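You operate a simulated robot arm through the tools that you are given. There is no shell and no other tool. Be economical: measure what you need, move in short steps, check, and stop when the job is done.

You run a simulated robot arm. Do the job below in one go: nothing can be reset, and whatever is moved stays where it is left.

Task
Put things in order on the top of the sideboard. At the end: the silver block stands where the gold block stood; the glass with the green base stands where the silver block stood; the red vase stands where the glass with the green base stood; the yellow paper ball is on the flat blue dish; the gold block stands where the yellow paper ball stood; whatever was shut is shut again. Leave all else as you found it, and nothing knocked over.

It is judged by the outcome, as a careful person would: the job done as asked, and still so three seconds after it is handed in. It fails if anything else is knocked over, pushed out of place, dropped, spilled or broken.

Robot
A 7-joint arm with a two-finger parallel gripper, fixed in place. Base frame: the origin is at the foot of the arm, x ahead of it, y to its left, z up; the work surface is at about z = 820. Units: mm, degrees, N and s.
With the tool pointing down near the work surface it reaches from about 300 to 700 mm from the base axis. Its first joint turns from -66.0 to 66.0 degrees. Payload 1.57 kg.
The TCP is the grasp point between the finger pads, 30 mm short of the fingertips. In the tool frame z runs along the fingers and y along their closing line. Largest opening 110 mm; finger width 24, thickness 12; the body of the gripper, 48 by 112 mm, starts 78 mm behind the TCP.
Orientation is that of the tool frame in the base frame, as a unit quaternion [x, y, z, w]. With the fingers straight down and closing along the base's y, the tool's x points along the base's -x, its y along +y and its z along -z.

Tools
- The arm moves only by the tool apply_moves. Its argument "motion" is a list of rows, each a list of 7 numbers: the shift along the base's x, y, z in mm, then the turn, a rotation vector about the base's x, y, z in degrees, then the finger opening in mm, from 0 to 110. In form: [[dx, dy, dz, rx, ry, rz, grip], ...]. A call has 1 to 8 rows; each row is the pose to reach, as a shift and turn from the pose commanded when the call began. Rows are played at 5 a second. More than 50 mm and 8.6 degrees between two rows, or a gripper value outside its range, and nothing of the call is played. Where a pose cannot be reached the arm comes as near as it can. A force on the tool above 40 N (or 10 N above the force at the start of the call, whichever is more), or a blocked arm, ends the call early, and 0.2 s more pass. The fingers move at their own pace (about 108 mm/s each) and stop on an object; they squeeze with about 22 N. The grip force told is the motor's: it shows also when the fingers shut on nothing. Time passes only in rows, and 0.2 s behind the last, so rows that repeat a pose let the fingers close. It gives the time, the measured TCP pose, the force on the tool (base axes), the opening and the grip force at its end, in the units of the frame above (readings bear some noise), and new pictures: "pictures" is both (left out), scene, wrist or none.
- Cameras (640 x 400 px; columns grow to the right, rows downward): "scene" is fixed at [164.7, -396.6, 1390.6]; the picture's right is [0.73, -0.68, 0.00], its down [-0.48, -0.52, -0.71] and it looks along [0.48, 0.52, -0.70] (base axes); focal length 252 px, centre (320, 200). "wrist" rides on the gripper at [-36, 0, -80] in the tool frame; the picture's right is [0.00, -1.00, 0.00], its down [0.97, 0.00, -0.24] and it looks along [0.24, 0.00, 0.97] (tool axes); focal length 218 px, centre (320, 200).
- locate(camera, pixels): for up to 12 pixels [column, row] of the newest picture of that camera ("zoom" is the newest enlarged one), the place [x, y, z] in the base frame of the surface seen there, good to about 2 mm. It takes no simulated time.
- inspect(camera, box): a new picture of the part [left, top, right, bottom] of that camera's present view, enlarged. It takes no simulated time.
- job_done(): hands the job in; it is judged then, once.

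Go step by step. Measure first, check grasps and placings, and put right what went wrong. The budget is 80 turns and 120 pictures, counting those below and the enlarged ones. Unless the task says otherwise, let go and move clear before handing in, and close with one line.

The tools are called after "Emit:" as a command line: name --pt "numbers of a row" for each row, then --argument value for the rest, lists and objects as JSON in quotes. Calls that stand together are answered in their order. apply_moves: Moves the arm, as the interface text tells. Its arguments: {"type":"object","properties":{"motion":{"type":"array"},"pictures":{"type":"string","enum":["both","scene","wrist","none"]}},"required":["motion"]} The other tools are called the same way: locate (camera, pixels) gives the place of the surface under pixels of a picture; inspect (camera, box) takes an enlarged picture of a part of a camera's view; job_done () hands the job in.

At the start:

```text
t: 0.0
eef_pos: [350.4, 3.6, 1136.1]
orientation: [0.001, 1.0, 0.0, 0.0]
wrist_force: [-0.3, -0.5, -0.6]
width: 110.2
grasp_force: 0.1
```

scene: 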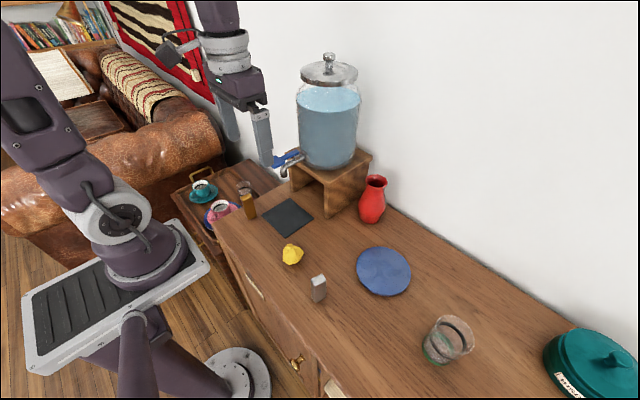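
wrist: 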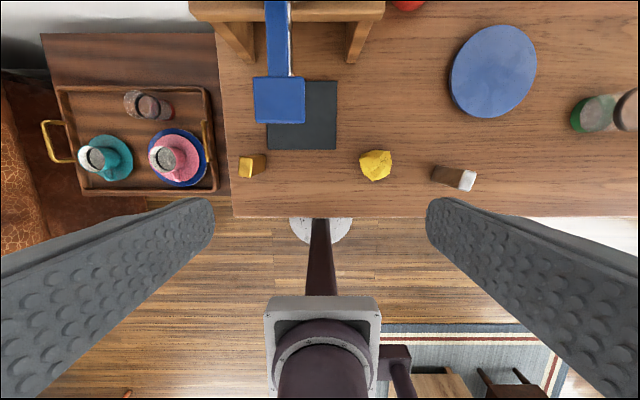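

The pictures show the gold block (wrist 250,166), paper ball (375,165), silver block (460,178), blue dish, glass and vase. I measure them first.

Emit:
inspect --camera "scene" --box '[200, 140, 520, 380]'

Emit:
inspect --camera "wrist" --box '[220, 0, 640, 230]'

Emit:
locate --camera "wrist" --pixels '[[246, 168], [261, 164], [375, 165], [467, 181], [447, 174], [493, 70], [592, 112], [626, 110], [408, 3], [300, 115], [450, 205], [280, 100]]'

Emit:
locate --camera "scene" --pixels '[[249, 198], [250, 215], [292, 254], [318, 280], [318, 300], [384, 272], [375, 180], [372, 220], [450, 320], [436, 362], [430, 345], [470, 345]]'

```text
1.67 times, centred on (360, 260) of scene
```

zoom: 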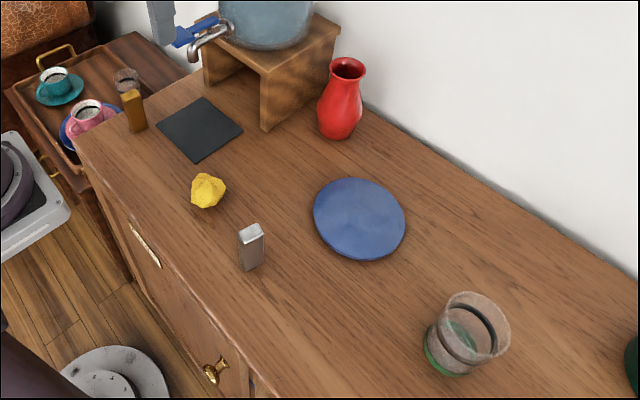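

```text
1.52 times, centred on (430, 115) of wrist
```

zoom: 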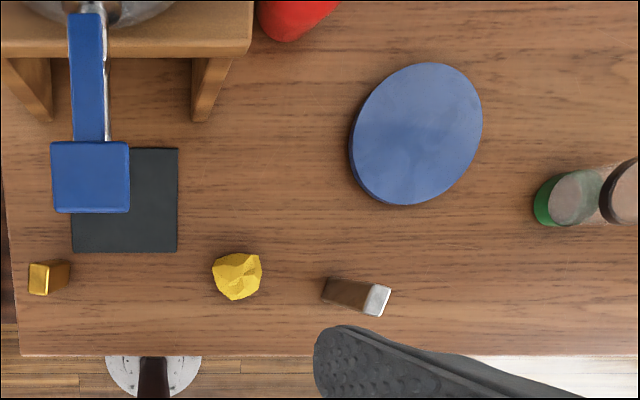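

```text
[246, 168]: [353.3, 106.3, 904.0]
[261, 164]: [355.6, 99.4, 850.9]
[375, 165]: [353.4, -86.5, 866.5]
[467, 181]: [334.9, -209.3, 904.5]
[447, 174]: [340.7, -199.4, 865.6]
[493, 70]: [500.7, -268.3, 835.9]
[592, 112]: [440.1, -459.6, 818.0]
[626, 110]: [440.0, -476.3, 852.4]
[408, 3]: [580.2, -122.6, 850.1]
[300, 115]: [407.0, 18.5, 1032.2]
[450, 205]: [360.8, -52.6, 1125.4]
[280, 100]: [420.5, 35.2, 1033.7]
```

```text
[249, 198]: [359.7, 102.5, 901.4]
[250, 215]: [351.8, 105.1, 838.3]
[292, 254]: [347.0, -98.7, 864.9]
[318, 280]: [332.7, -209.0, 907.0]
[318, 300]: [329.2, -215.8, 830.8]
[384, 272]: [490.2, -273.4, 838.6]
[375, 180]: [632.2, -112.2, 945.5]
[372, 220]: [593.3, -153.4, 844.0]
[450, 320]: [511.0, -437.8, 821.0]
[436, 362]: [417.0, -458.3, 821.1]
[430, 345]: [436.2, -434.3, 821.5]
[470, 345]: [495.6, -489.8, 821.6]
```

Block tops are at z≈905, ball about (350,-92), glass near (450,-460), vase near (600,-135). I go above the ball for a closer look.

Emit:
apply_moves --pt "0 -30 -30 0 0 0 110" --pt "0 -60 -60 0 0 0 110" --pt "0 -94 -90 0 0 0 110" --pt "0 -94 -130 0 0 0 110" --pt "0 -94 -130 0 0 0 110"

```text
t: 1.2
eef_pos: [350.5, -89.2, 1006.4]
orientation: [0.0, 1.0, 0.0, 0.0]
wrist_force: [0.0, 0.9, 0.4]
width: 110.0
grasp_force: 0.0
```

scene: 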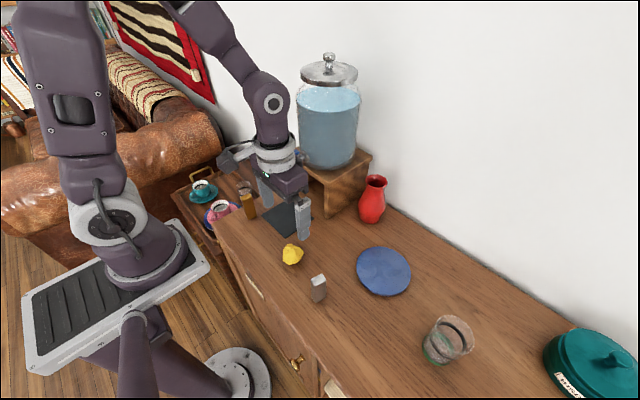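
wrist: 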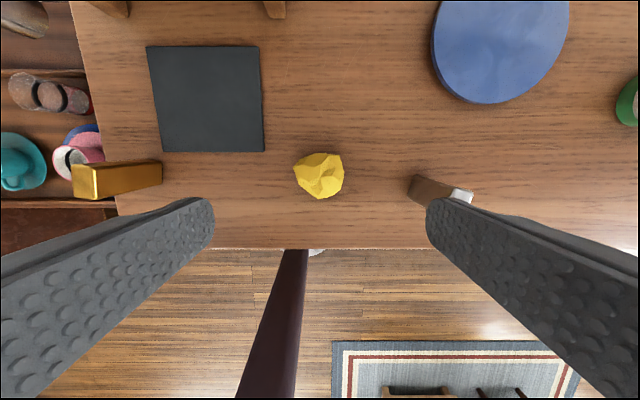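

Emit:
locate --camera "wrist" --pixels '[[320, 155], [320, 196], [296, 172], [342, 172], [320, 175], [118, 190], [82, 196], [98, 184], [162, 165], [162, 184], [410, 196], [423, 177]]'

Emit:
locate --camera "scene" --pixels '[[312, 278], [324, 274], [327, 284], [313, 289], [315, 303], [327, 297], [366, 188], [385, 188], [362, 215], [383, 215], [371, 223], [358, 270]]'

Emit:
inspect --camera "scene" --box '[400, 290, 500, 380]'

```text
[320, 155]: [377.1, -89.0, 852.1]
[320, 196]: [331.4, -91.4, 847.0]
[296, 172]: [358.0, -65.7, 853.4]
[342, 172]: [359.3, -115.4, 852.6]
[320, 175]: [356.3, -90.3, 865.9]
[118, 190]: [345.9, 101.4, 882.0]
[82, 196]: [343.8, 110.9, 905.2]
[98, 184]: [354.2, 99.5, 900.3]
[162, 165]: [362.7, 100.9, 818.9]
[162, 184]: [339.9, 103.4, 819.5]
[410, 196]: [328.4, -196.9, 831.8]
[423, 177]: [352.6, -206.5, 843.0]
```

```text
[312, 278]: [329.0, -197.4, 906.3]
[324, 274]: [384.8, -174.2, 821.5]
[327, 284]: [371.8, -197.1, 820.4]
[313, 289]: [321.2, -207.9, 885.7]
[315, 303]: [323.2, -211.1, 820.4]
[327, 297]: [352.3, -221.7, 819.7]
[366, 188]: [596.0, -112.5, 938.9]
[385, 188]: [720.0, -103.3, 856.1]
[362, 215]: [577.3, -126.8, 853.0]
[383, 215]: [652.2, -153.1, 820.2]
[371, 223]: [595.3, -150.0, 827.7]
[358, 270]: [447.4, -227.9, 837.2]
```

```text
4.44 times, centred on (450, 335) of scene
```

zoom: 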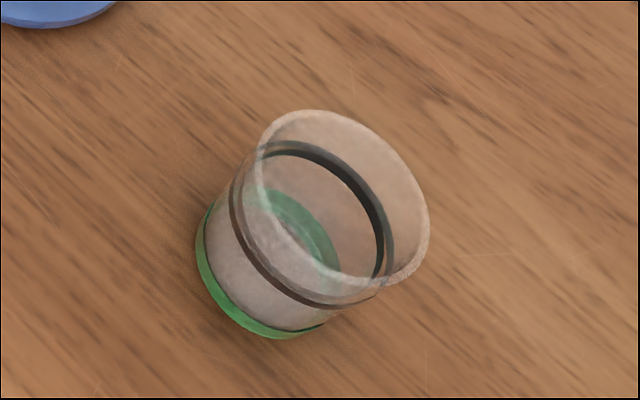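

The ball is centred near (354,-90.5), about 48 wide and top z≈868. I descend and close on it.

Emit:
apply_moves --pt "2 0 -45 0 0 0 110" --pt "4 0 -90 0 0 0 110" --pt "4 0 -130 0 0 0 100" --pt "4 0 -151 0 0 0 80" --pt "4 0 -151 0 0 0 44" --pt "4 0 -151 0 0 0 40" --pt "4 0 -151 0 0 0 40" --pt "4 0 -151 0 0 0 40" --pictures "wrist"

```text
t: 3.0
eef_pos: [353.3, -91.6, 855.5]
orientation: [0.0, 1.0, 0.0, 0.0]
wrist_force: [-0.2, -0.6, 0.8]
width: 50.8
grasp_force: 22.1
```

wrist: 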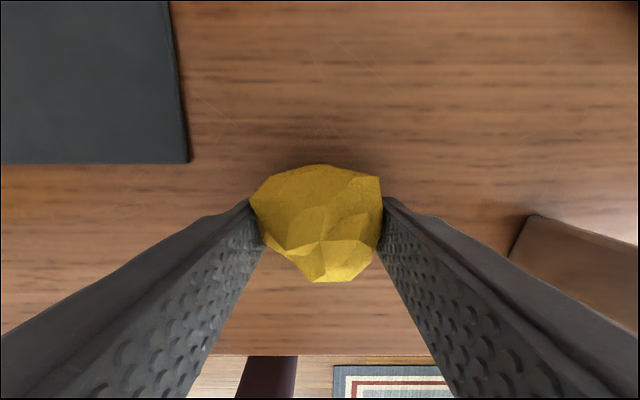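

Ball gripped at width 51. I lift and carry it over the dish centre, about (497,-270).

Emit:
apply_moves --pt "0 0 40 0 0 0 40" --pt "0 0 85 0 0 0 40" --pt "20 -25 115 0 0 0 40" --pt "50 -62 115 0 0 0 40" --pt "80 -100 115 0 0 0 40" --pt "110 -138 115 0 0 0 40" --pt "141 -177 115 0 0 0 40" --pt "141 -177 115 0 0 0 40"

```text
t: 4.8
eef_pos: [493.6, -269.6, 972.1]
orientation: [0.0, 1.0, 0.0, 0.0]
wrist_force: [0.4, 0.2, 0.1]
width: 50.6
grasp_force: 22.5
```

scene: 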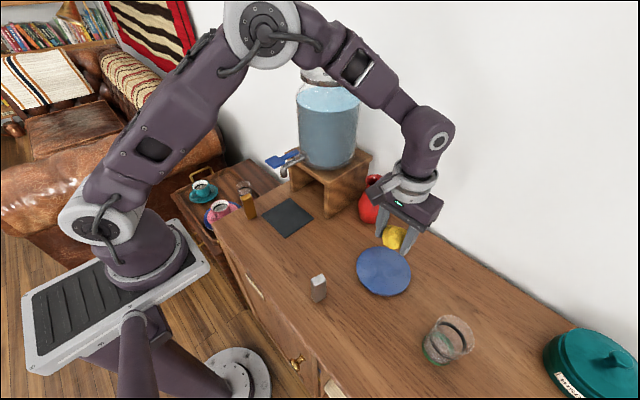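
wrist: 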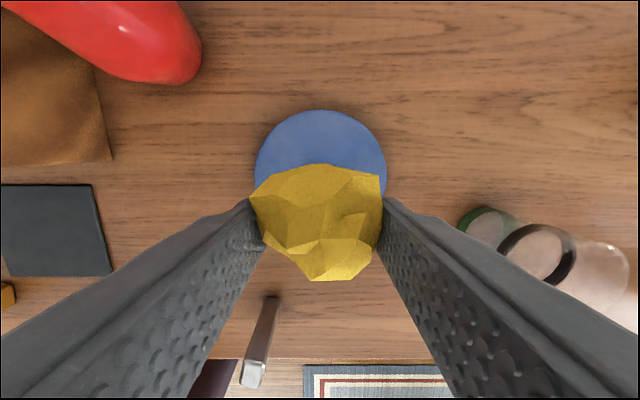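

The dish appears centred in column (254–387). I check its edge and height.

Emit:
locate --camera "wrist" --pixels '[[320, 112], [260, 180], [382, 180], [320, 118], [320, 140], [320, 158], [490, 225], [540, 250], [600, 275]]'

Emit:
locate --camera "scene" --pixels '[[359, 270], [382, 292], [409, 275], [383, 275], [383, 250]]'

```text
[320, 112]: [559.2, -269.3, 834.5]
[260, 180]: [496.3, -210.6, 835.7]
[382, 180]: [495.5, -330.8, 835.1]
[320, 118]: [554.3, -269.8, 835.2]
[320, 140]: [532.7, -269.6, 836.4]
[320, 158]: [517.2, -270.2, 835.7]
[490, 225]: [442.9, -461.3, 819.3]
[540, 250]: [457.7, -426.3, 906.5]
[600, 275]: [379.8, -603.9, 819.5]
```

```text
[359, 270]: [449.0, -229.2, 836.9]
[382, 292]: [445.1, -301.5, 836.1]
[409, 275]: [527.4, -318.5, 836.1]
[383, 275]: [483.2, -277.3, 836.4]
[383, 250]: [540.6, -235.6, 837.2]
```

Dish surface z≈836, centre (497,-270). I lower the ball onto it and release.

Emit:
apply_moves --pt "2 0 -45 0 0 0 40" --pt "2 0 -80 0 0 0 40" --pt "2 0 -92 0 0 0 40" --pt "2 0 -98.5 0 0 0 40" --pt "2 0 -98.5 0 0 0 52" --pt "2 0 -98.5 0 0 0 60" --pt "2 0 -98.5 0 0 0 75" --pt "2 0 -98.5 0 0 0 80" --pictures "wrist"

Emit:
apply_moves --pt "0 0 40 0 0 0 80" --pt "0 0 85 0 0 0 80" --pt "0 0 130 0 0 0 80" --pt "-30 38 130 0 0 0 80" --pt "-60 76 130 0 0 0 80" --pt "-90 114 130 0 0 0 80"

```text
t: 6.6
eef_pos: [497.7, -268.3, 871.6]
orientation: [-0.001, 1.0, 0.0, 0.0]
wrist_force: [0.6, 0.0, 0.7]
width: 80.1
grasp_force: 0.0
```

wrist: 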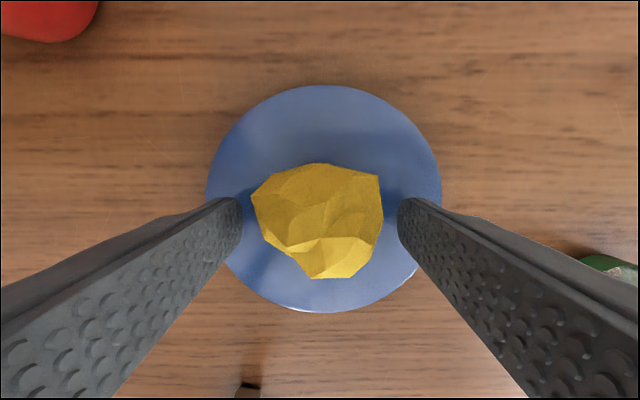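

```text
t: 8.0
eef_pos: [405.9, -151.6, 999.8]
orientation: [0.0, 1.0, 0.0, 0.0]
wrist_force: [-0.1, -0.1, 0.1]
width: 80.0
grasp_force: 0.2
```

scene: 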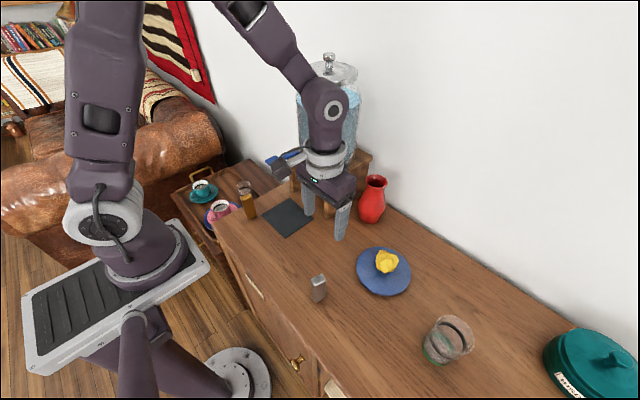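
wrist: 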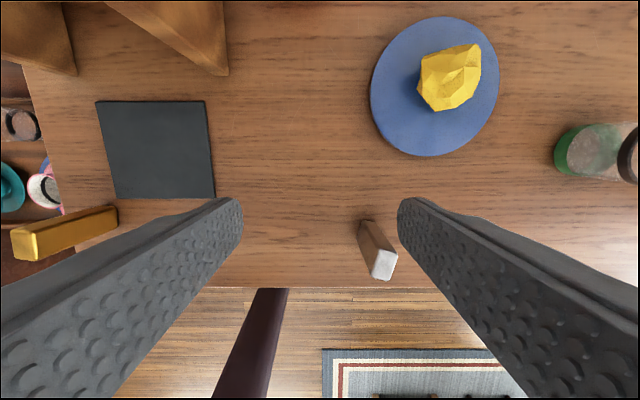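

The ball sits on the dish. Next I go to the gold block, keeping x≈330 to stay clear of the tap lever (x≥400).

Emit:
apply_moves --pt "-30 30 0 0 0 0 80" --pt "-55 65 0 0 0 0 80" --pt "-77 105 0 0 0 0 80" --pt "-77 150 0 0 0 0 80" --pt "-77 195 0 0 0 0 80" --pt "-73 230 0 0 0 0 80" --pt "-62 256 0 0 0 0 80" --pt "-62 256 0 0 0 0 80"

```text
t: 9.8
eef_pos: [346.0, 102.1, 1001.6]
orientation: [0.0, 1.0, 0.0, 0.0]
wrist_force: [0.5, -0.1, 0.7]
width: 79.9
grasp_force: 0.0
```

scene: 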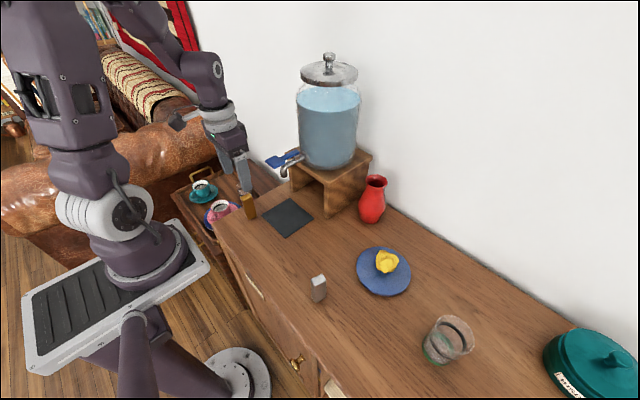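
wrist: 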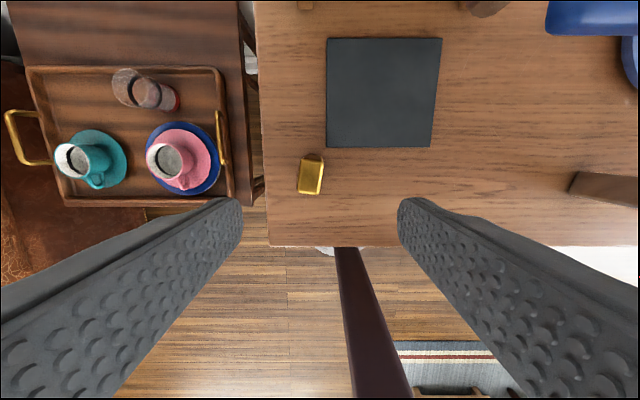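

Emit:
inspect --camera "wrist" --box '[280, 140, 344, 210]'

Emit:
locate --camera "wrist" --pixels '[[303, 163], [323, 165], [299, 190], [317, 193], [310, 178], [306, 155], [270, 225], [380, 90], [400, 145]]'

```text
5.71 times, centred on (312, 175) of wrist
```

zoom: 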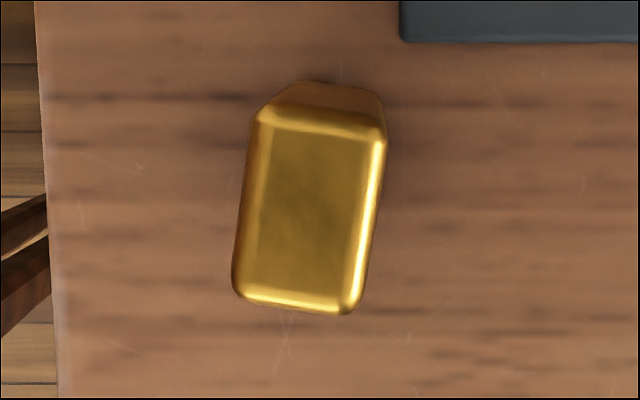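

```text
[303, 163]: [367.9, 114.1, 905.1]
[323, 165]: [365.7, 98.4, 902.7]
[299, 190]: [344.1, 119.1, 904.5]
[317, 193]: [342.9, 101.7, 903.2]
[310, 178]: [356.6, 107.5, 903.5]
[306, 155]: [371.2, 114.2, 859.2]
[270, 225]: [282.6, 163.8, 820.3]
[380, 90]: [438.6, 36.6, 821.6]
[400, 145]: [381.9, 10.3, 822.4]
```

Gold block: top centre (355,108), about 19×30, yaw ≈ -8.5°. I align, descend and close.

Emit:
apply_moves --pt "5 3 -30 0 0 -4 80" --pt "9.5 6 -65 0 0 -8.5 70" --pt "9.5 6 -105 0 0 -8.5 60" --pt "9.5 6 -136 0 0 -8.5 50" --pt "9.5 6 -136 0 0 -8.5 30" --pt "9.5 6 -136 0 0 -8.5 10" --pt "9.5 6 -136 0 0 -8.5 10" --pt "9.5 6 -136 0 0 -8.5 10" --pictures "wrist"

```text
t: 11.6
eef_pos: [355.5, 106.4, 864.6]
orientation: [0.074, 0.997, 0.0, -0.001]
wrist_force: [0.6, -0.6, 0.2]
width: 20.0
grasp_force: 21.8
```

wrist: 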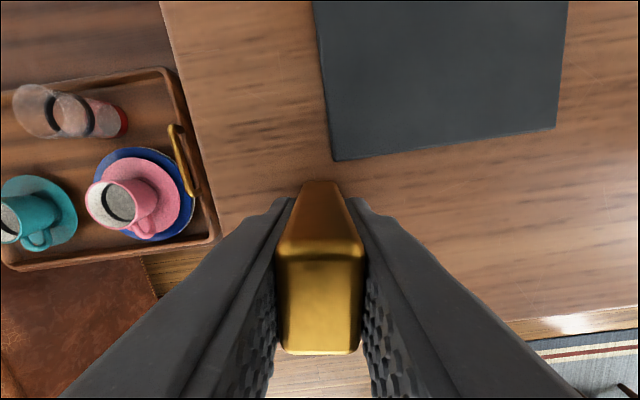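

Gold block gripped (width 20). I lift, back off in x past the lever, and carry it to the ball's old spot (354,-90.5).

Emit:
apply_moves --pt "0 0 40 0 0 0 10" --pt "-15 -5 75 0 0 0 10" --pt "-28 -45 80 0 0 0 10" --pt "-28 -90 80 0 0 0 10" --pt "-28 -135 80 0 0 0 10" --pt "-20 -175 80 0 0 0 10" --pt "-1 -199 75 0 0 0 10" --pt "-1 -199 60 0 0 0 10"

```text
t: 13.4
eef_pos: [354.3, -91.9, 924.9]
orientation: [0.074, 0.997, 0.0, -0.001]
wrist_force: [0.1, -0.6, -2.0]
width: 20.0
grasp_force: 21.8
```

scene: 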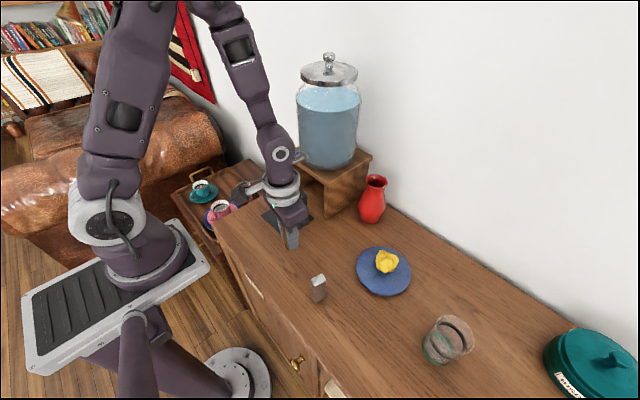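
wrist: 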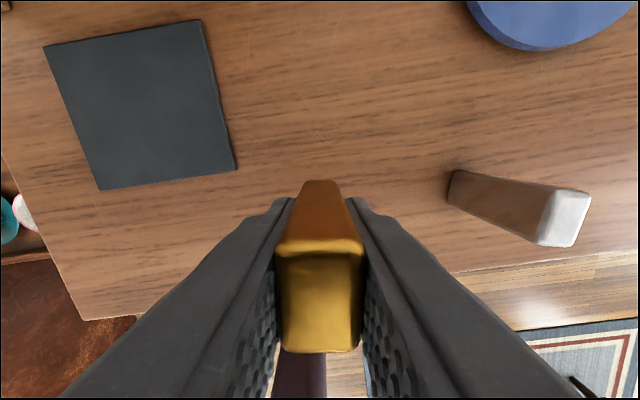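

Over the spot with the block upright; I lower to the grasp height and release.

Emit:
apply_moves --pt "0 0 -35 0 0 0 10" --pt "0 0 -52 0 0 0 10" --pt "0 0 -59 0 0 0 10" --pt "0 0 -59.5 0 0 0 10" --pt "0 0 -59.5 0 0 0 24" --pt "0 0 -59.5 0 0 0 40" --pt "0 0 -59.5 0 0 0 60" --pictures "wrist"

Emit:
apply_moves --pt "0 0 40 0 0 0 60" --pt "0 0 85 0 0 0 70" --pt "0 0 125 0 0 4 80" --pt "-6 -40 125 0 0 8.5 80" --pt "-12 -80 125 0 0 8.5 80" --pt "-18 -120 125 0 0 8.5 80" --pt "-18 -120 125 0 0 8.5 80"

```text
t: 15.0
eef_pos: [353.4, -91.8, 866.8]
orientation: [0.074, 0.997, 0.0, -0.001]
wrist_force: [-0.1, 0.8, -1.0]
width: 59.7
grasp_force: 0.0
```

wrist: 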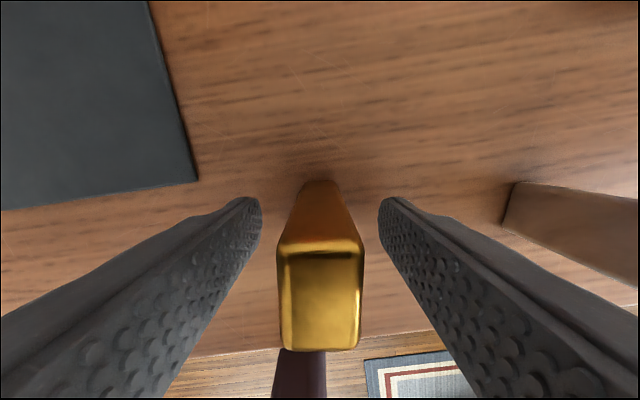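

```text
t: 16.6
eef_pos: [335.9, -208.8, 992.6]
orientation: [0.0, 1.0, 0.0, -0.001]
wrist_force: [0.2, -0.2, -0.4]
width: 80.2
grasp_force: 0.0
```

scene: 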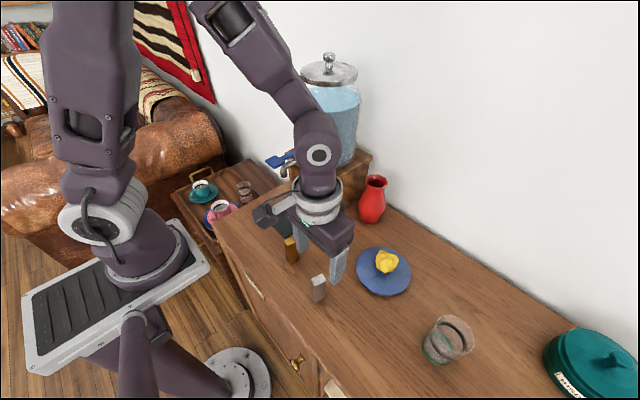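
wrist: 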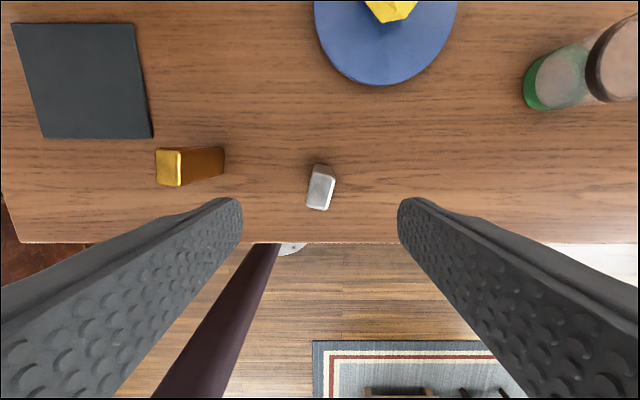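

The gold block stands in place. Now I measure the silver block's top.

Emit:
inspect --camera "wrist" --box '[288, 150, 352, 220]'

Emit:
locate --camera "zoom" --pixels '[[240, 150], [410, 190], [190, 290], [350, 320], [300, 235], [300, 95]]'

Emit:
locate --camera "wrist" --pixels '[[315, 168], [334, 174], [309, 204], [325, 207], [321, 187], [527, 95], [540, 106], [600, 60], [610, 98]]'

```text
5.71 times, centred on (320, 185) of wrist
```

zoom: 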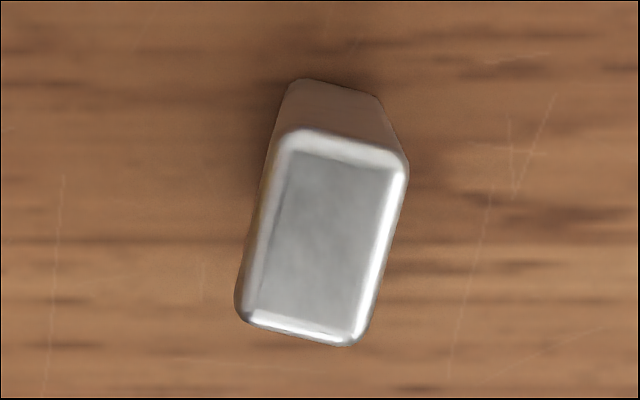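

```text
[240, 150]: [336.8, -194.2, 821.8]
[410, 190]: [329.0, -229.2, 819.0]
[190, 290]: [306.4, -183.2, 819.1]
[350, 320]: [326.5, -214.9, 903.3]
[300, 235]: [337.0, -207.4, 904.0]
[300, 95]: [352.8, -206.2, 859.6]
```

```text
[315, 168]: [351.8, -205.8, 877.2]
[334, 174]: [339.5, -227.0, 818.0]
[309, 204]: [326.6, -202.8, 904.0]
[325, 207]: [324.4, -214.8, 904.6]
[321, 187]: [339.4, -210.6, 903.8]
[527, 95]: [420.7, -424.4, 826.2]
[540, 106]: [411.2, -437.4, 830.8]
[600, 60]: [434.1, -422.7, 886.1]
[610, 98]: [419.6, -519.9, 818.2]
```

Silver block top centre (336.5,-209.5), yaw ≈ -15.5°. I align, descend and grip.

Emit:
apply_moves --pt "0.5 0.5 -30 0 0 -8 80" --pt "0.5 0.5 -65 0 0 -15.5 70" --pt "0.5 0.5 -100 0 0 -15.5 60" --pt "0.5 0.5 -126 0 0 -15.5 50" --pt "0.5 0.5 -126 0 0 -15.5 30" --pt "0.5 0.5 -126 0 0 -15.5 10" --pt "0.5 0.5 -126 0 0 -15.5 10" --pt "0.5 0.5 -126 0 0 -15.5 10" --pictures "wrist"

```text
t: 18.4
eef_pos: [334.2, -209.5, 866.9]
orientation: [0.135, 0.991, 0.0, -0.001]
wrist_force: [-0.6, -0.8, -0.3]
width: 19.8
grasp_force: 21.6
```

wrist: 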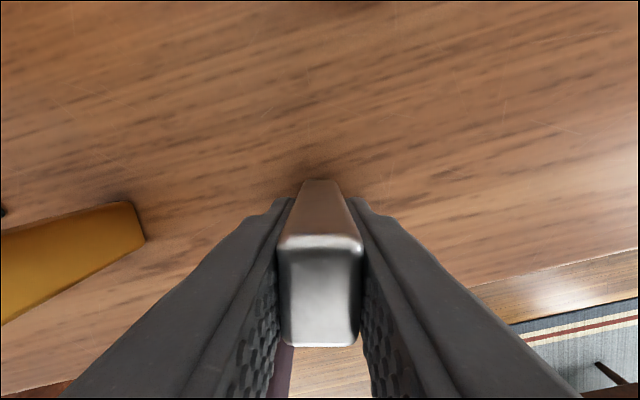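

Silver gripped. I lift well above the gold block (top 905) and carry it along x≈325 toward (355,107.5).

Emit:
apply_moves --pt "0 0 45 0 0 0 10" --pt "0 0 90 0 0 0 10" --pt "-8 30 115 0 0 2 10" --pt "-11 75 115 0 0 7 10" --pt "-11 120 115 0 0 7 10" --pt "-11 165 115 0 0 7 10" --pt "-11 210 115 0 0 7 10" --pt "-11 255 115 0 0 7 10" --pictures "none"

Emit:
apply_moves --pt "5 35 0 0 0 0 10" --pt "20 55 -10 0 0 0 10" --pt "29 62.5 -40 0 0 0 10" --pt "29 62.5 -60 0 0 0 10" --pt "29 62.5 -60 0 0 0 10"

```text
t: 20.2
eef_pos: [324.1, 46.2, 981.9]
orientation: [0.074, 0.997, -0.001, 0.0]
wrist_force: [-0.3, -0.5, -2.1]
width: 19.8
grasp_force: 22.1
```

```text
t: 21.4
eef_pos: [352.5, 107.4, 919.2]
orientation: [0.074, 0.997, 0.0, 0.0]
wrist_force: [-0.4, -0.6, -2.2]
width: 19.8
grasp_force: 21.5
```

scene: 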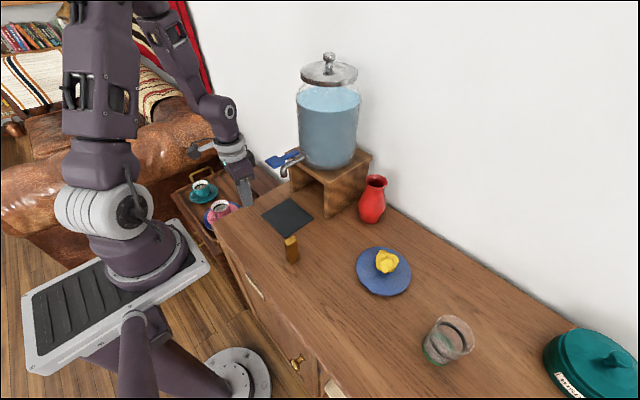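
wrist: 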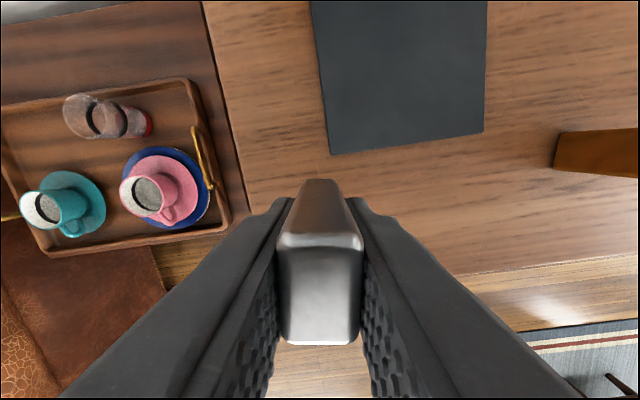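

Above the gold's former spot; I lower 54.5 mm, release and rise.

Emit:
apply_moves --pt "0.5 0 -30 0 0 0 10" --pt "0.5 0 -48 0 0 0 10" --pt "0.5 0 -54 0 0 0 10" --pt "0.5 0 -54.5 0 0 0 10" --pt "0.5 0 -54.5 0 0 0 24" --pt "0.5 0 -54.5 0 0 0 40" --pt "0.5 0 -54.5 0 0 0 60" --pictures "wrist"

Emit:
apply_moves --pt "0 0 40 0 0 0 60" --pt "0 0 85 0 0 0 70" --pt "-10 0 125 0 0 4 80" --pt "-28 -30 145 0 0 8.5 80" --pt "-28 -75 145 0 0 8.5 80" --pt "-28 -120 145 0 0 8.5 80" --pt "-28 -165 145 0 0 8.5 80" --pt "-28 -210 145 0 0 8.5 80"

```text
t: 23.0
eef_pos: [354.0, 108.2, 865.1]
orientation: [0.074, 0.997, 0.0, 0.0]
wrist_force: [-0.2, -0.7, -0.5]
width: 59.9
grasp_force: 0.1
```

wrist: 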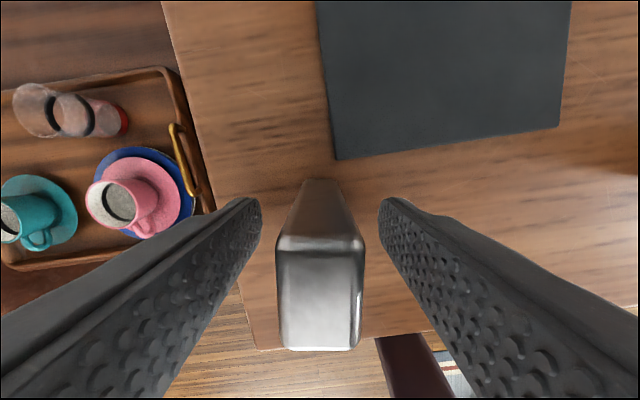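

```text
t: 24.8
eef_pos: [324.5, -103.9, 1010.6]
orientation: [0.0, 1.0, 0.0, 0.0]
wrist_force: [-0.3, -1.1, 1.3]
width: 80.0
grasp_force: 0.0
```

scene: 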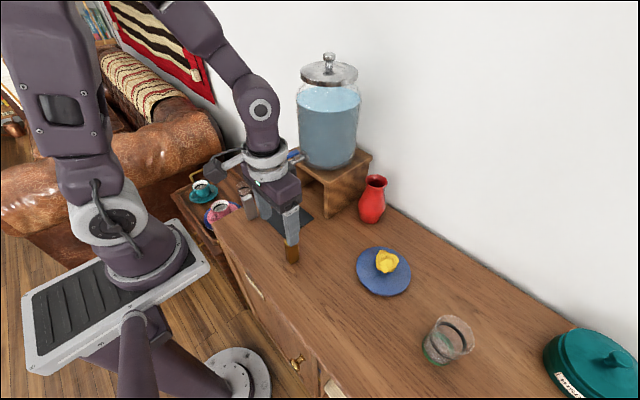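
wrist: 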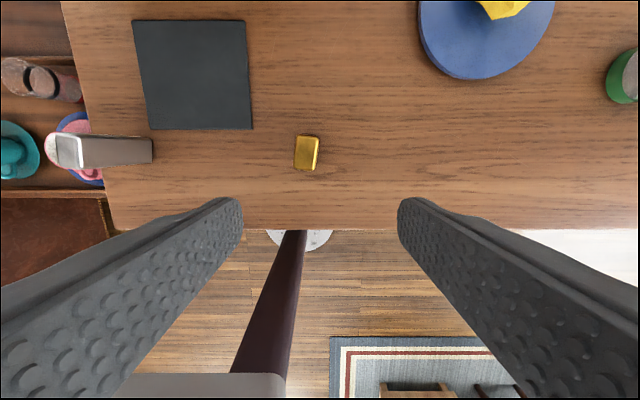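

Silver stands in the gold's spot. Now I go over the glass for a view from above.

Emit:
apply_moves --pt "12 -43 10 0 0 0 90" --pt "25 -86 20 0 0 0 100" --pt "38 -129 30 0 0 0 110" --pt "51 -172 40 0 0 0 110" --pt "64 -215 50 0 0 0 110" --pt "77 -258 60 0 0 0 110" --pt "90 -301 60 0 0 0 110" --pt "103 -340 60 0 0 0 110"

```text
t: 26.6
eef_pos: [427.6, -441.3, 1069.7]
orientation: [0.0, 1.0, 0.001, -0.001]
wrist_force: [-0.9, -0.3, 0.2]
width: 110.0
grasp_force: 0.1
```

scene: 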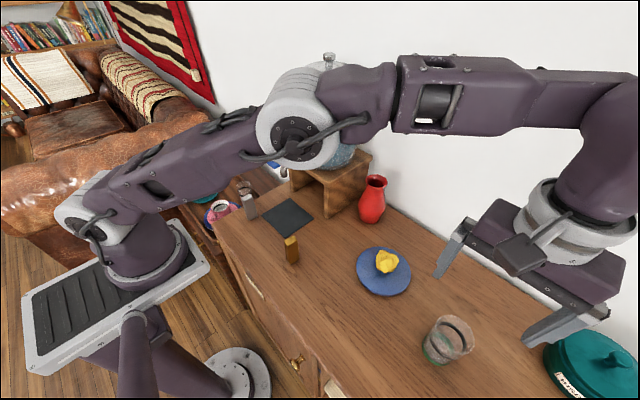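
wrist: 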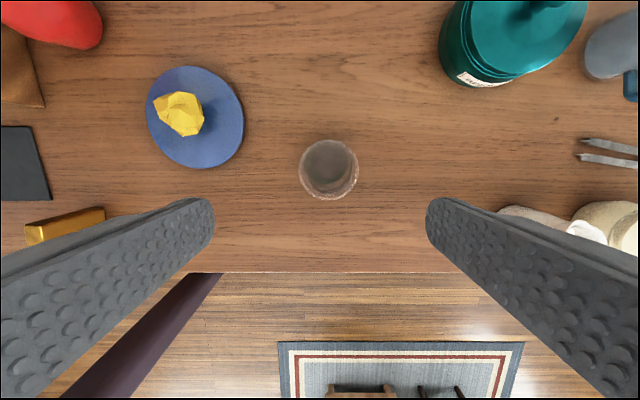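

Emit:
inspect --camera "wrist" --box '[280, 120, 380, 220]'

Emit:
locate --camera "zoom" --pixels '[[320, 80], [320, 310], [200, 190], [425, 190], [300, 180], [320, 300], [215, 160], [320, 60], [320, 318], [205, 240], [430, 240]]'

Emit:
locate --camera "scene" --pixels '[[424, 345], [423, 350], [432, 360], [445, 365], [440, 340], [460, 316], [473, 345], [432, 325], [450, 340]]'

```text
4.00 times, centred on (330, 170) of wrist
```

zoom: 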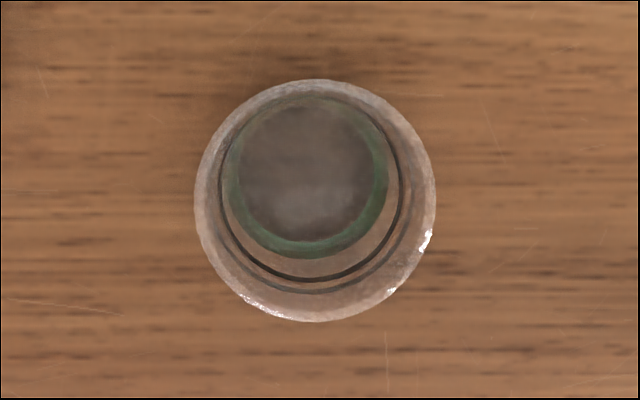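

```text
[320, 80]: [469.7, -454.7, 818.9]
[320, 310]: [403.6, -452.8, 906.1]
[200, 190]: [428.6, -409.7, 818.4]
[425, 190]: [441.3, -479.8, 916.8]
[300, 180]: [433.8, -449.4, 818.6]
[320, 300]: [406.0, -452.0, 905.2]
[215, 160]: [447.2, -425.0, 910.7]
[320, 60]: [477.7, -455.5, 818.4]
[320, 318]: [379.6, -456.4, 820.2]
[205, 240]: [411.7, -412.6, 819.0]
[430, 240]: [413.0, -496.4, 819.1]
```

```text
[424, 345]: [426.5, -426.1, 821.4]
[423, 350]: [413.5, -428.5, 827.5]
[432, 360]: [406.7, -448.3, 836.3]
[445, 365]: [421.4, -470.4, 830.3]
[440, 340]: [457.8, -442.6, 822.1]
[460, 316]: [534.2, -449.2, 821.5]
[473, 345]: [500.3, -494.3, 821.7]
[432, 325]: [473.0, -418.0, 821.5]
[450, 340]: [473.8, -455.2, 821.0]
```

Glass centre ≈(438,-450.5), rim ≈66 mm wide at z≈917, base ≈60. Clear space around; I descend to mid-height.

Emit:
apply_moves --pt "4 -4 -45 0 0 0 110" --pt "8.5 -8.5 -90 0 0 0 110" --pt "8.5 -8.5 -115 0 0 0 110" --pt "8.5 -8.5 -115 0 0 0 110"

```text
t: 27.6
eef_pos: [438.2, -451.1, 954.5]
orientation: [0.0, 1.0, -0.001, 0.0]
wrist_force: [0.0, -0.9, 0.1]
width: 109.6
grasp_force: 0.0
```

scene: 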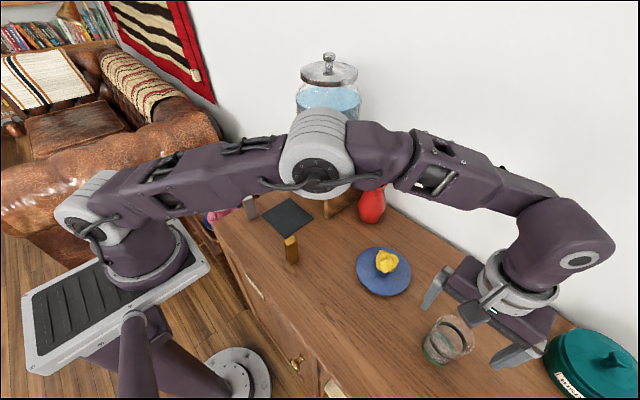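
wrist: 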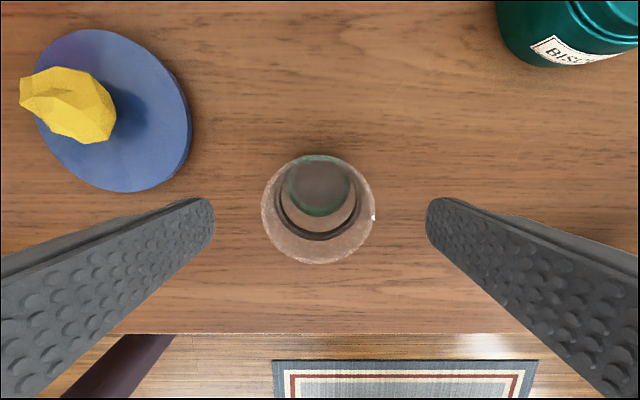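

Glass is centred between the fingers. I descend to mid-height and close gently.

Emit:
apply_moves --pt "0 0 -40 0 0 0 110" --pt "0 0 -70 0 0 0 110" --pt "0 0 -86 0 0 0 100" --pt "0 0 -86 0 0 0 80" --pt "0 0 -86 0 0 0 65" --pt "0 0 -86 0 0 0 58" --pt "0 0 -86 0 0 0 55" --pt "0 0 -86 0 0 0 55"

```text
t: 29.4
eef_pos: [437.5, -453.2, 869.7]
orientation: [0.0, 1.0, 0.0, -0.001]
wrist_force: [-0.3, 0.4, -1.1]
width: 58.6
grasp_force: 21.8
```

scene: 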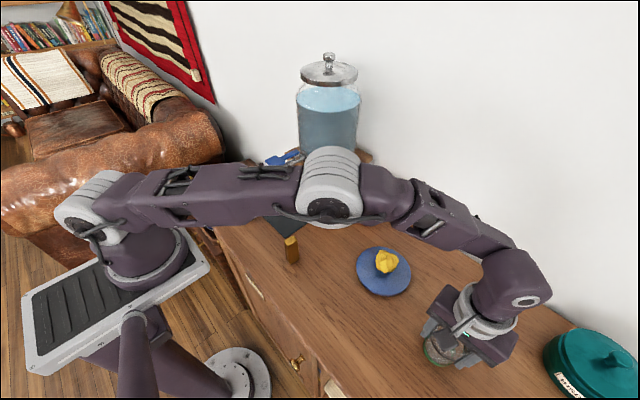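
wrist: 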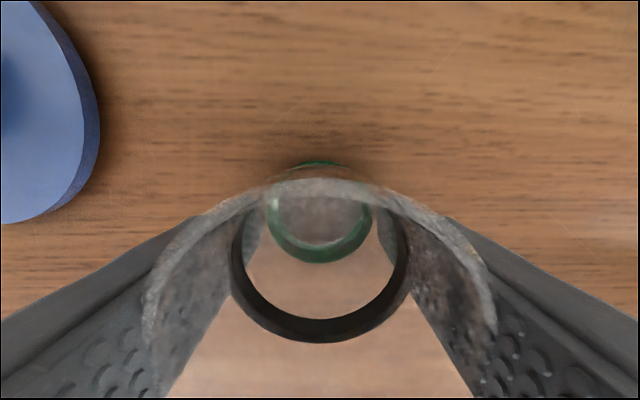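

Glass gripped (58.6). I lift it level and carry it to the silver's former spot (336.5,-209.7).

Emit:
apply_moves --pt "0 0 25 0 0 0 55" --pt "0 0 60 0 0 0 55" --pt "-14 32 85 0 0 0 55" --pt "-31 73 90 0 0 0 55" --pt "-48 114 90 0 0 0 55" --pt "-66 156 90 0 0 0 55" --pt "-84 198 90 0 0 0 55" --pt "-102 241 80 0 0 0 55"

```text
t: 31.2
eef_pos: [335.4, -211.4, 950.8]
orientation: [0.0, 1.0, 0.001, 0.0]
wrist_force: [-0.1, 0.6, -3.4]
width: 58.4
grasp_force: 21.9
```

scene: 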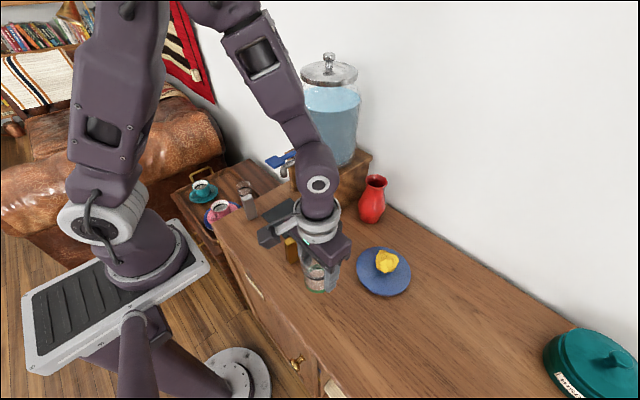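
wrist: 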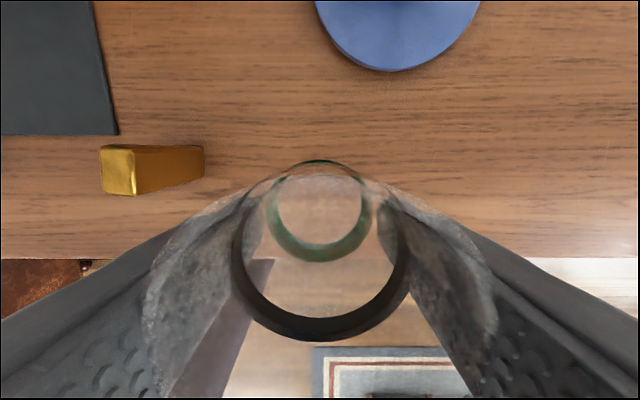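

Glass still level. I lower to the table, release slowly, and rise.

Emit:
apply_moves --pt "0 0 -40 0 0 0 55" --pt "0 0 -68 0 0 0 55" --pt "0 0 -77 0 0 0 55" --pt "0 0 -79.5 0 0 0 55" --pt "0 0 -79.5 0 0 0 62" --pt "0 0 -79.5 0 0 0 75" --pt "0 0 -79.5 0 0 0 95" --pt "0 0 -79.5 0 0 0 100" --pictures "wrist"

Emit:
apply_moves --pt "0 0 40 0 0 0 100" --pt "0 0 85 0 0 0 100" --pt "0 0 130 0 0 0 100" --pt "30 5 160 0 0 0 100" --pt "70 15 180 0 0 0 100" --pt "110 25 200 0 0 0 100" --pt "150 40 220 0 0 0 100" --pt "150 40 220 0 0 0 100"

```text
t: 33.0
eef_pos: [334.6, -211.2, 870.6]
orientation: [0.0, 1.0, -0.001, 0.0]
wrist_force: [-0.1, -0.9, 0.1]
width: 100.0
grasp_force: 0.0
```

wrist: 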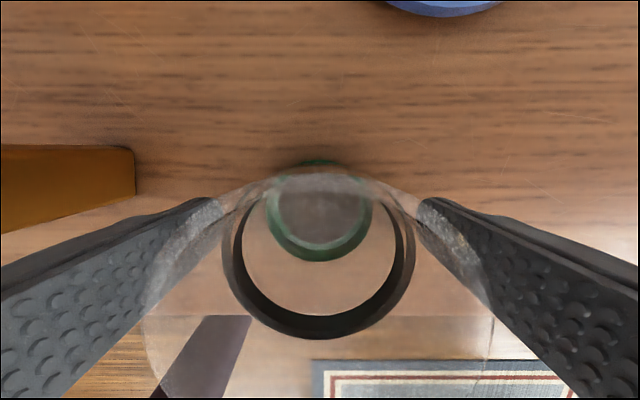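

```text
t: 34.8
eef_pos: [486.5, -166.8, 1089.4]
orientation: [0.0, 1.0, 0.0, 0.001]
wrist_force: [-0.1, 0.1, -0.4]
width: 99.9
grasp_force: 0.0
```

scene: 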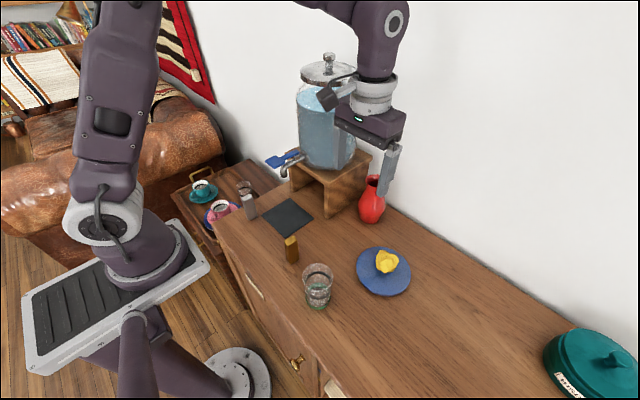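
wrist: 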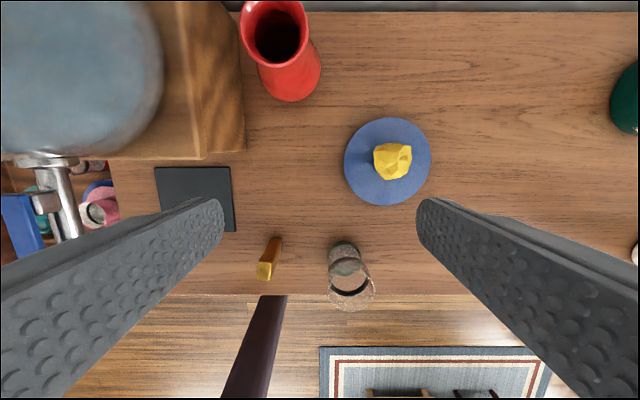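

Glass stands in place. Now I measure the vase and the stand edge beside it.

Emit:
inspect --camera "wrist" --box '[180, 0, 380, 125]'

Emit:
locate --camera "wrist" --pixels '[[245, 25], [307, 28], [275, 62], [275, 75], [270, 85], [319, 70], [290, 101], [242, 100], [213, 60], [243, 150], [400, 12], [274, 2]]'

Emit:
locate --camera "scene" --pixels '[[372, 160], [362, 200], [371, 205], [383, 205], [371, 190], [371, 222], [362, 215], [382, 215], [371, 182], [368, 155], [332, 216], [371, 224]]'

Emit:
inspect --camera "scene" --box '[310, 130, 430, 240]'

```text
3.20 times, centred on (280, 62) of wrist
```

zoom: 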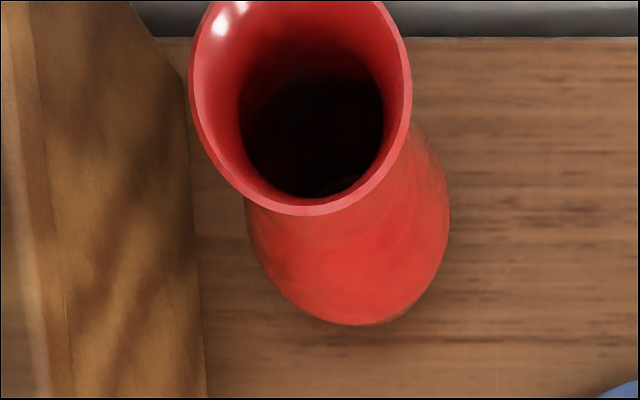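

```text
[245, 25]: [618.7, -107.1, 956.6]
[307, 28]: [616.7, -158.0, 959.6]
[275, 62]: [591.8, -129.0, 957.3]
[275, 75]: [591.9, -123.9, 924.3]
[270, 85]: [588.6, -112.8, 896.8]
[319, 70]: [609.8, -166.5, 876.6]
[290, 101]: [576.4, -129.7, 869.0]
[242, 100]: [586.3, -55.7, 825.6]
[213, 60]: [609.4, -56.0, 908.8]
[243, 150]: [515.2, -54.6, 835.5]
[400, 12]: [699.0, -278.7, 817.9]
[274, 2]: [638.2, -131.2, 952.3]
```

```text
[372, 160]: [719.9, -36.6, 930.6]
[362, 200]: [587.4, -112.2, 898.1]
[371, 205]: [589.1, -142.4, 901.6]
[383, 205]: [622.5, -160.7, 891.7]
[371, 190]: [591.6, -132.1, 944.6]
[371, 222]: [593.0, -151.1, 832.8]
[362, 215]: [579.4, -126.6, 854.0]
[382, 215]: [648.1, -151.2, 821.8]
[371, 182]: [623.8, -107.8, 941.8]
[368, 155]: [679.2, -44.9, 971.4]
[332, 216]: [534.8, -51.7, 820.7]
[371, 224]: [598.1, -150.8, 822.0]
```

```text
3.64 times, centred on (370, 185) of scene
```

zoom: 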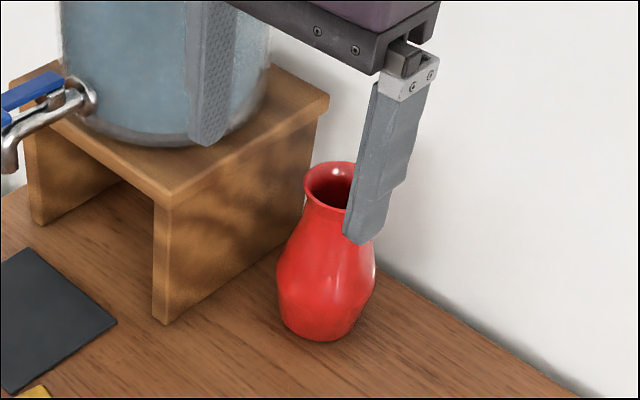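

Vase centre ≈(615,-132), widest ≈74 at z≈870, rim z≈959; stand side at y≈-55. I check the jar and stand-top extents before going in.

Emit:
locate --camera "scene" --pixels '[[352, 110], [352, 130], [358, 100], [325, 130], [350, 150], [370, 155], [356, 185], [318, 100], [316, 82], [335, 57], [353, 75], [340, 180]]'

Emit:
locate --camera "wrist" --pixels '[[160, 70], [140, 20], [100, 150], [60, 60], [205, 20], [200, 150], [160, 95]]'

```text
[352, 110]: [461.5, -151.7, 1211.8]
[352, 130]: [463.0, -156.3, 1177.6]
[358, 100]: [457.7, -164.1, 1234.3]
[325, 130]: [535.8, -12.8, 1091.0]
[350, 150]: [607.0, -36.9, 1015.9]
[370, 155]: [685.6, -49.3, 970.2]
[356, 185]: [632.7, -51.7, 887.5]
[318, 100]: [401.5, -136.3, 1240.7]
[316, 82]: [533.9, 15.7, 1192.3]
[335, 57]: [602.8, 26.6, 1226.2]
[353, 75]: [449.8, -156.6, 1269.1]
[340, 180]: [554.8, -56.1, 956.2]
```

```text
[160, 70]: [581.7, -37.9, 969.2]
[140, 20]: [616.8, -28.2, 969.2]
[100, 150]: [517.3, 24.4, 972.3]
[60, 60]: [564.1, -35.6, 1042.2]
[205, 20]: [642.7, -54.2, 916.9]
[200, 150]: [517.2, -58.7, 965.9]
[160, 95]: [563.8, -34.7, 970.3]
```

Stand side y≈-57, top z≈970; jar edge y≈-37: there is room for fingers at ±62. I move above the vase at (616,-131).

Emit:
apply_moves --pt "40 10 0 0 0 0 98" --pt "80 20 -10 0 0 0 98" --pt "115 30 -20 0 0 0 98" --pt "130 39 -31 0 0 0 98" --pt "130 39 -31 0 0 0 98"

```text
t: 36.0
eef_pos: [615.2, -132.7, 1059.2]
orientation: [0.0, 1.0, 0.0, -0.001]
wrist_force: [0.1, 0.2, -0.5]
width: 97.9
grasp_force: 0.2
```

scene: 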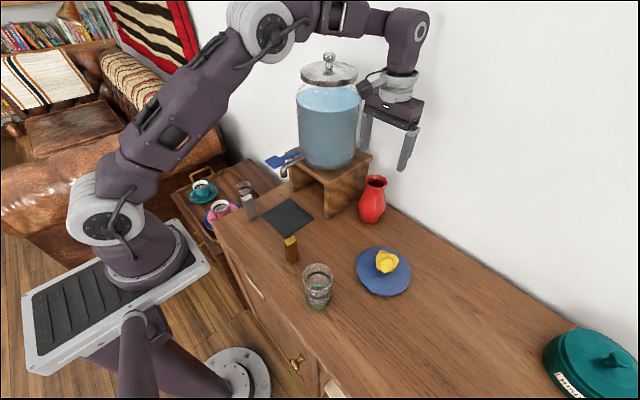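
wrist: 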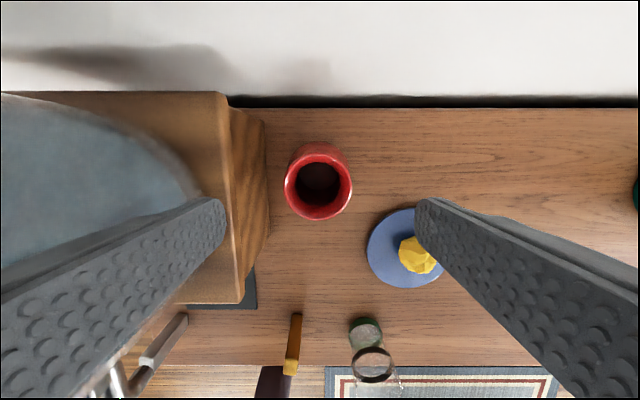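

Vase lies centred between the fingers. I check forearm clearance to the jar before descending.

Emit:
locate --camera "scene" --pixels '[[340, 15], [370, 25], [405, 40], [300, 15], [265, 30], [375, 85], [397, 85], [395, 120], [328, 58]]'

Emit:
inspect --camera "wrist" --box '[240, 110, 400, 230]'

```text
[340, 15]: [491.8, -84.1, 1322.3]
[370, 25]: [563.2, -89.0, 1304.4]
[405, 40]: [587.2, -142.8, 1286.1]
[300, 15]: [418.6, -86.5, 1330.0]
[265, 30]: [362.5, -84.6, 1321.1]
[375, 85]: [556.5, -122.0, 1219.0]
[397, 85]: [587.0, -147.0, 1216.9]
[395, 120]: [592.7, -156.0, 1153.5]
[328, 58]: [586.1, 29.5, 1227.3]
```

```text
3.33 times, centred on (320, 170) of wrist
```

zoom: 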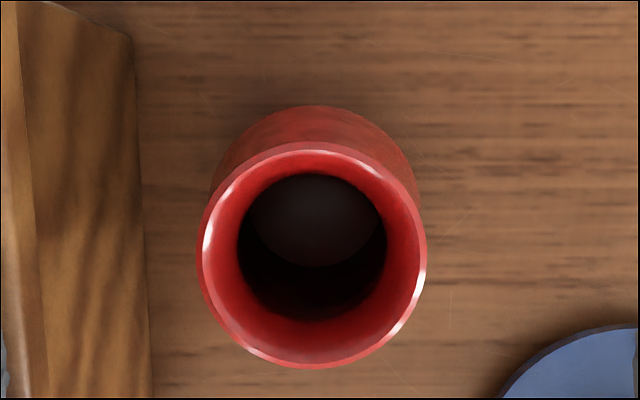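

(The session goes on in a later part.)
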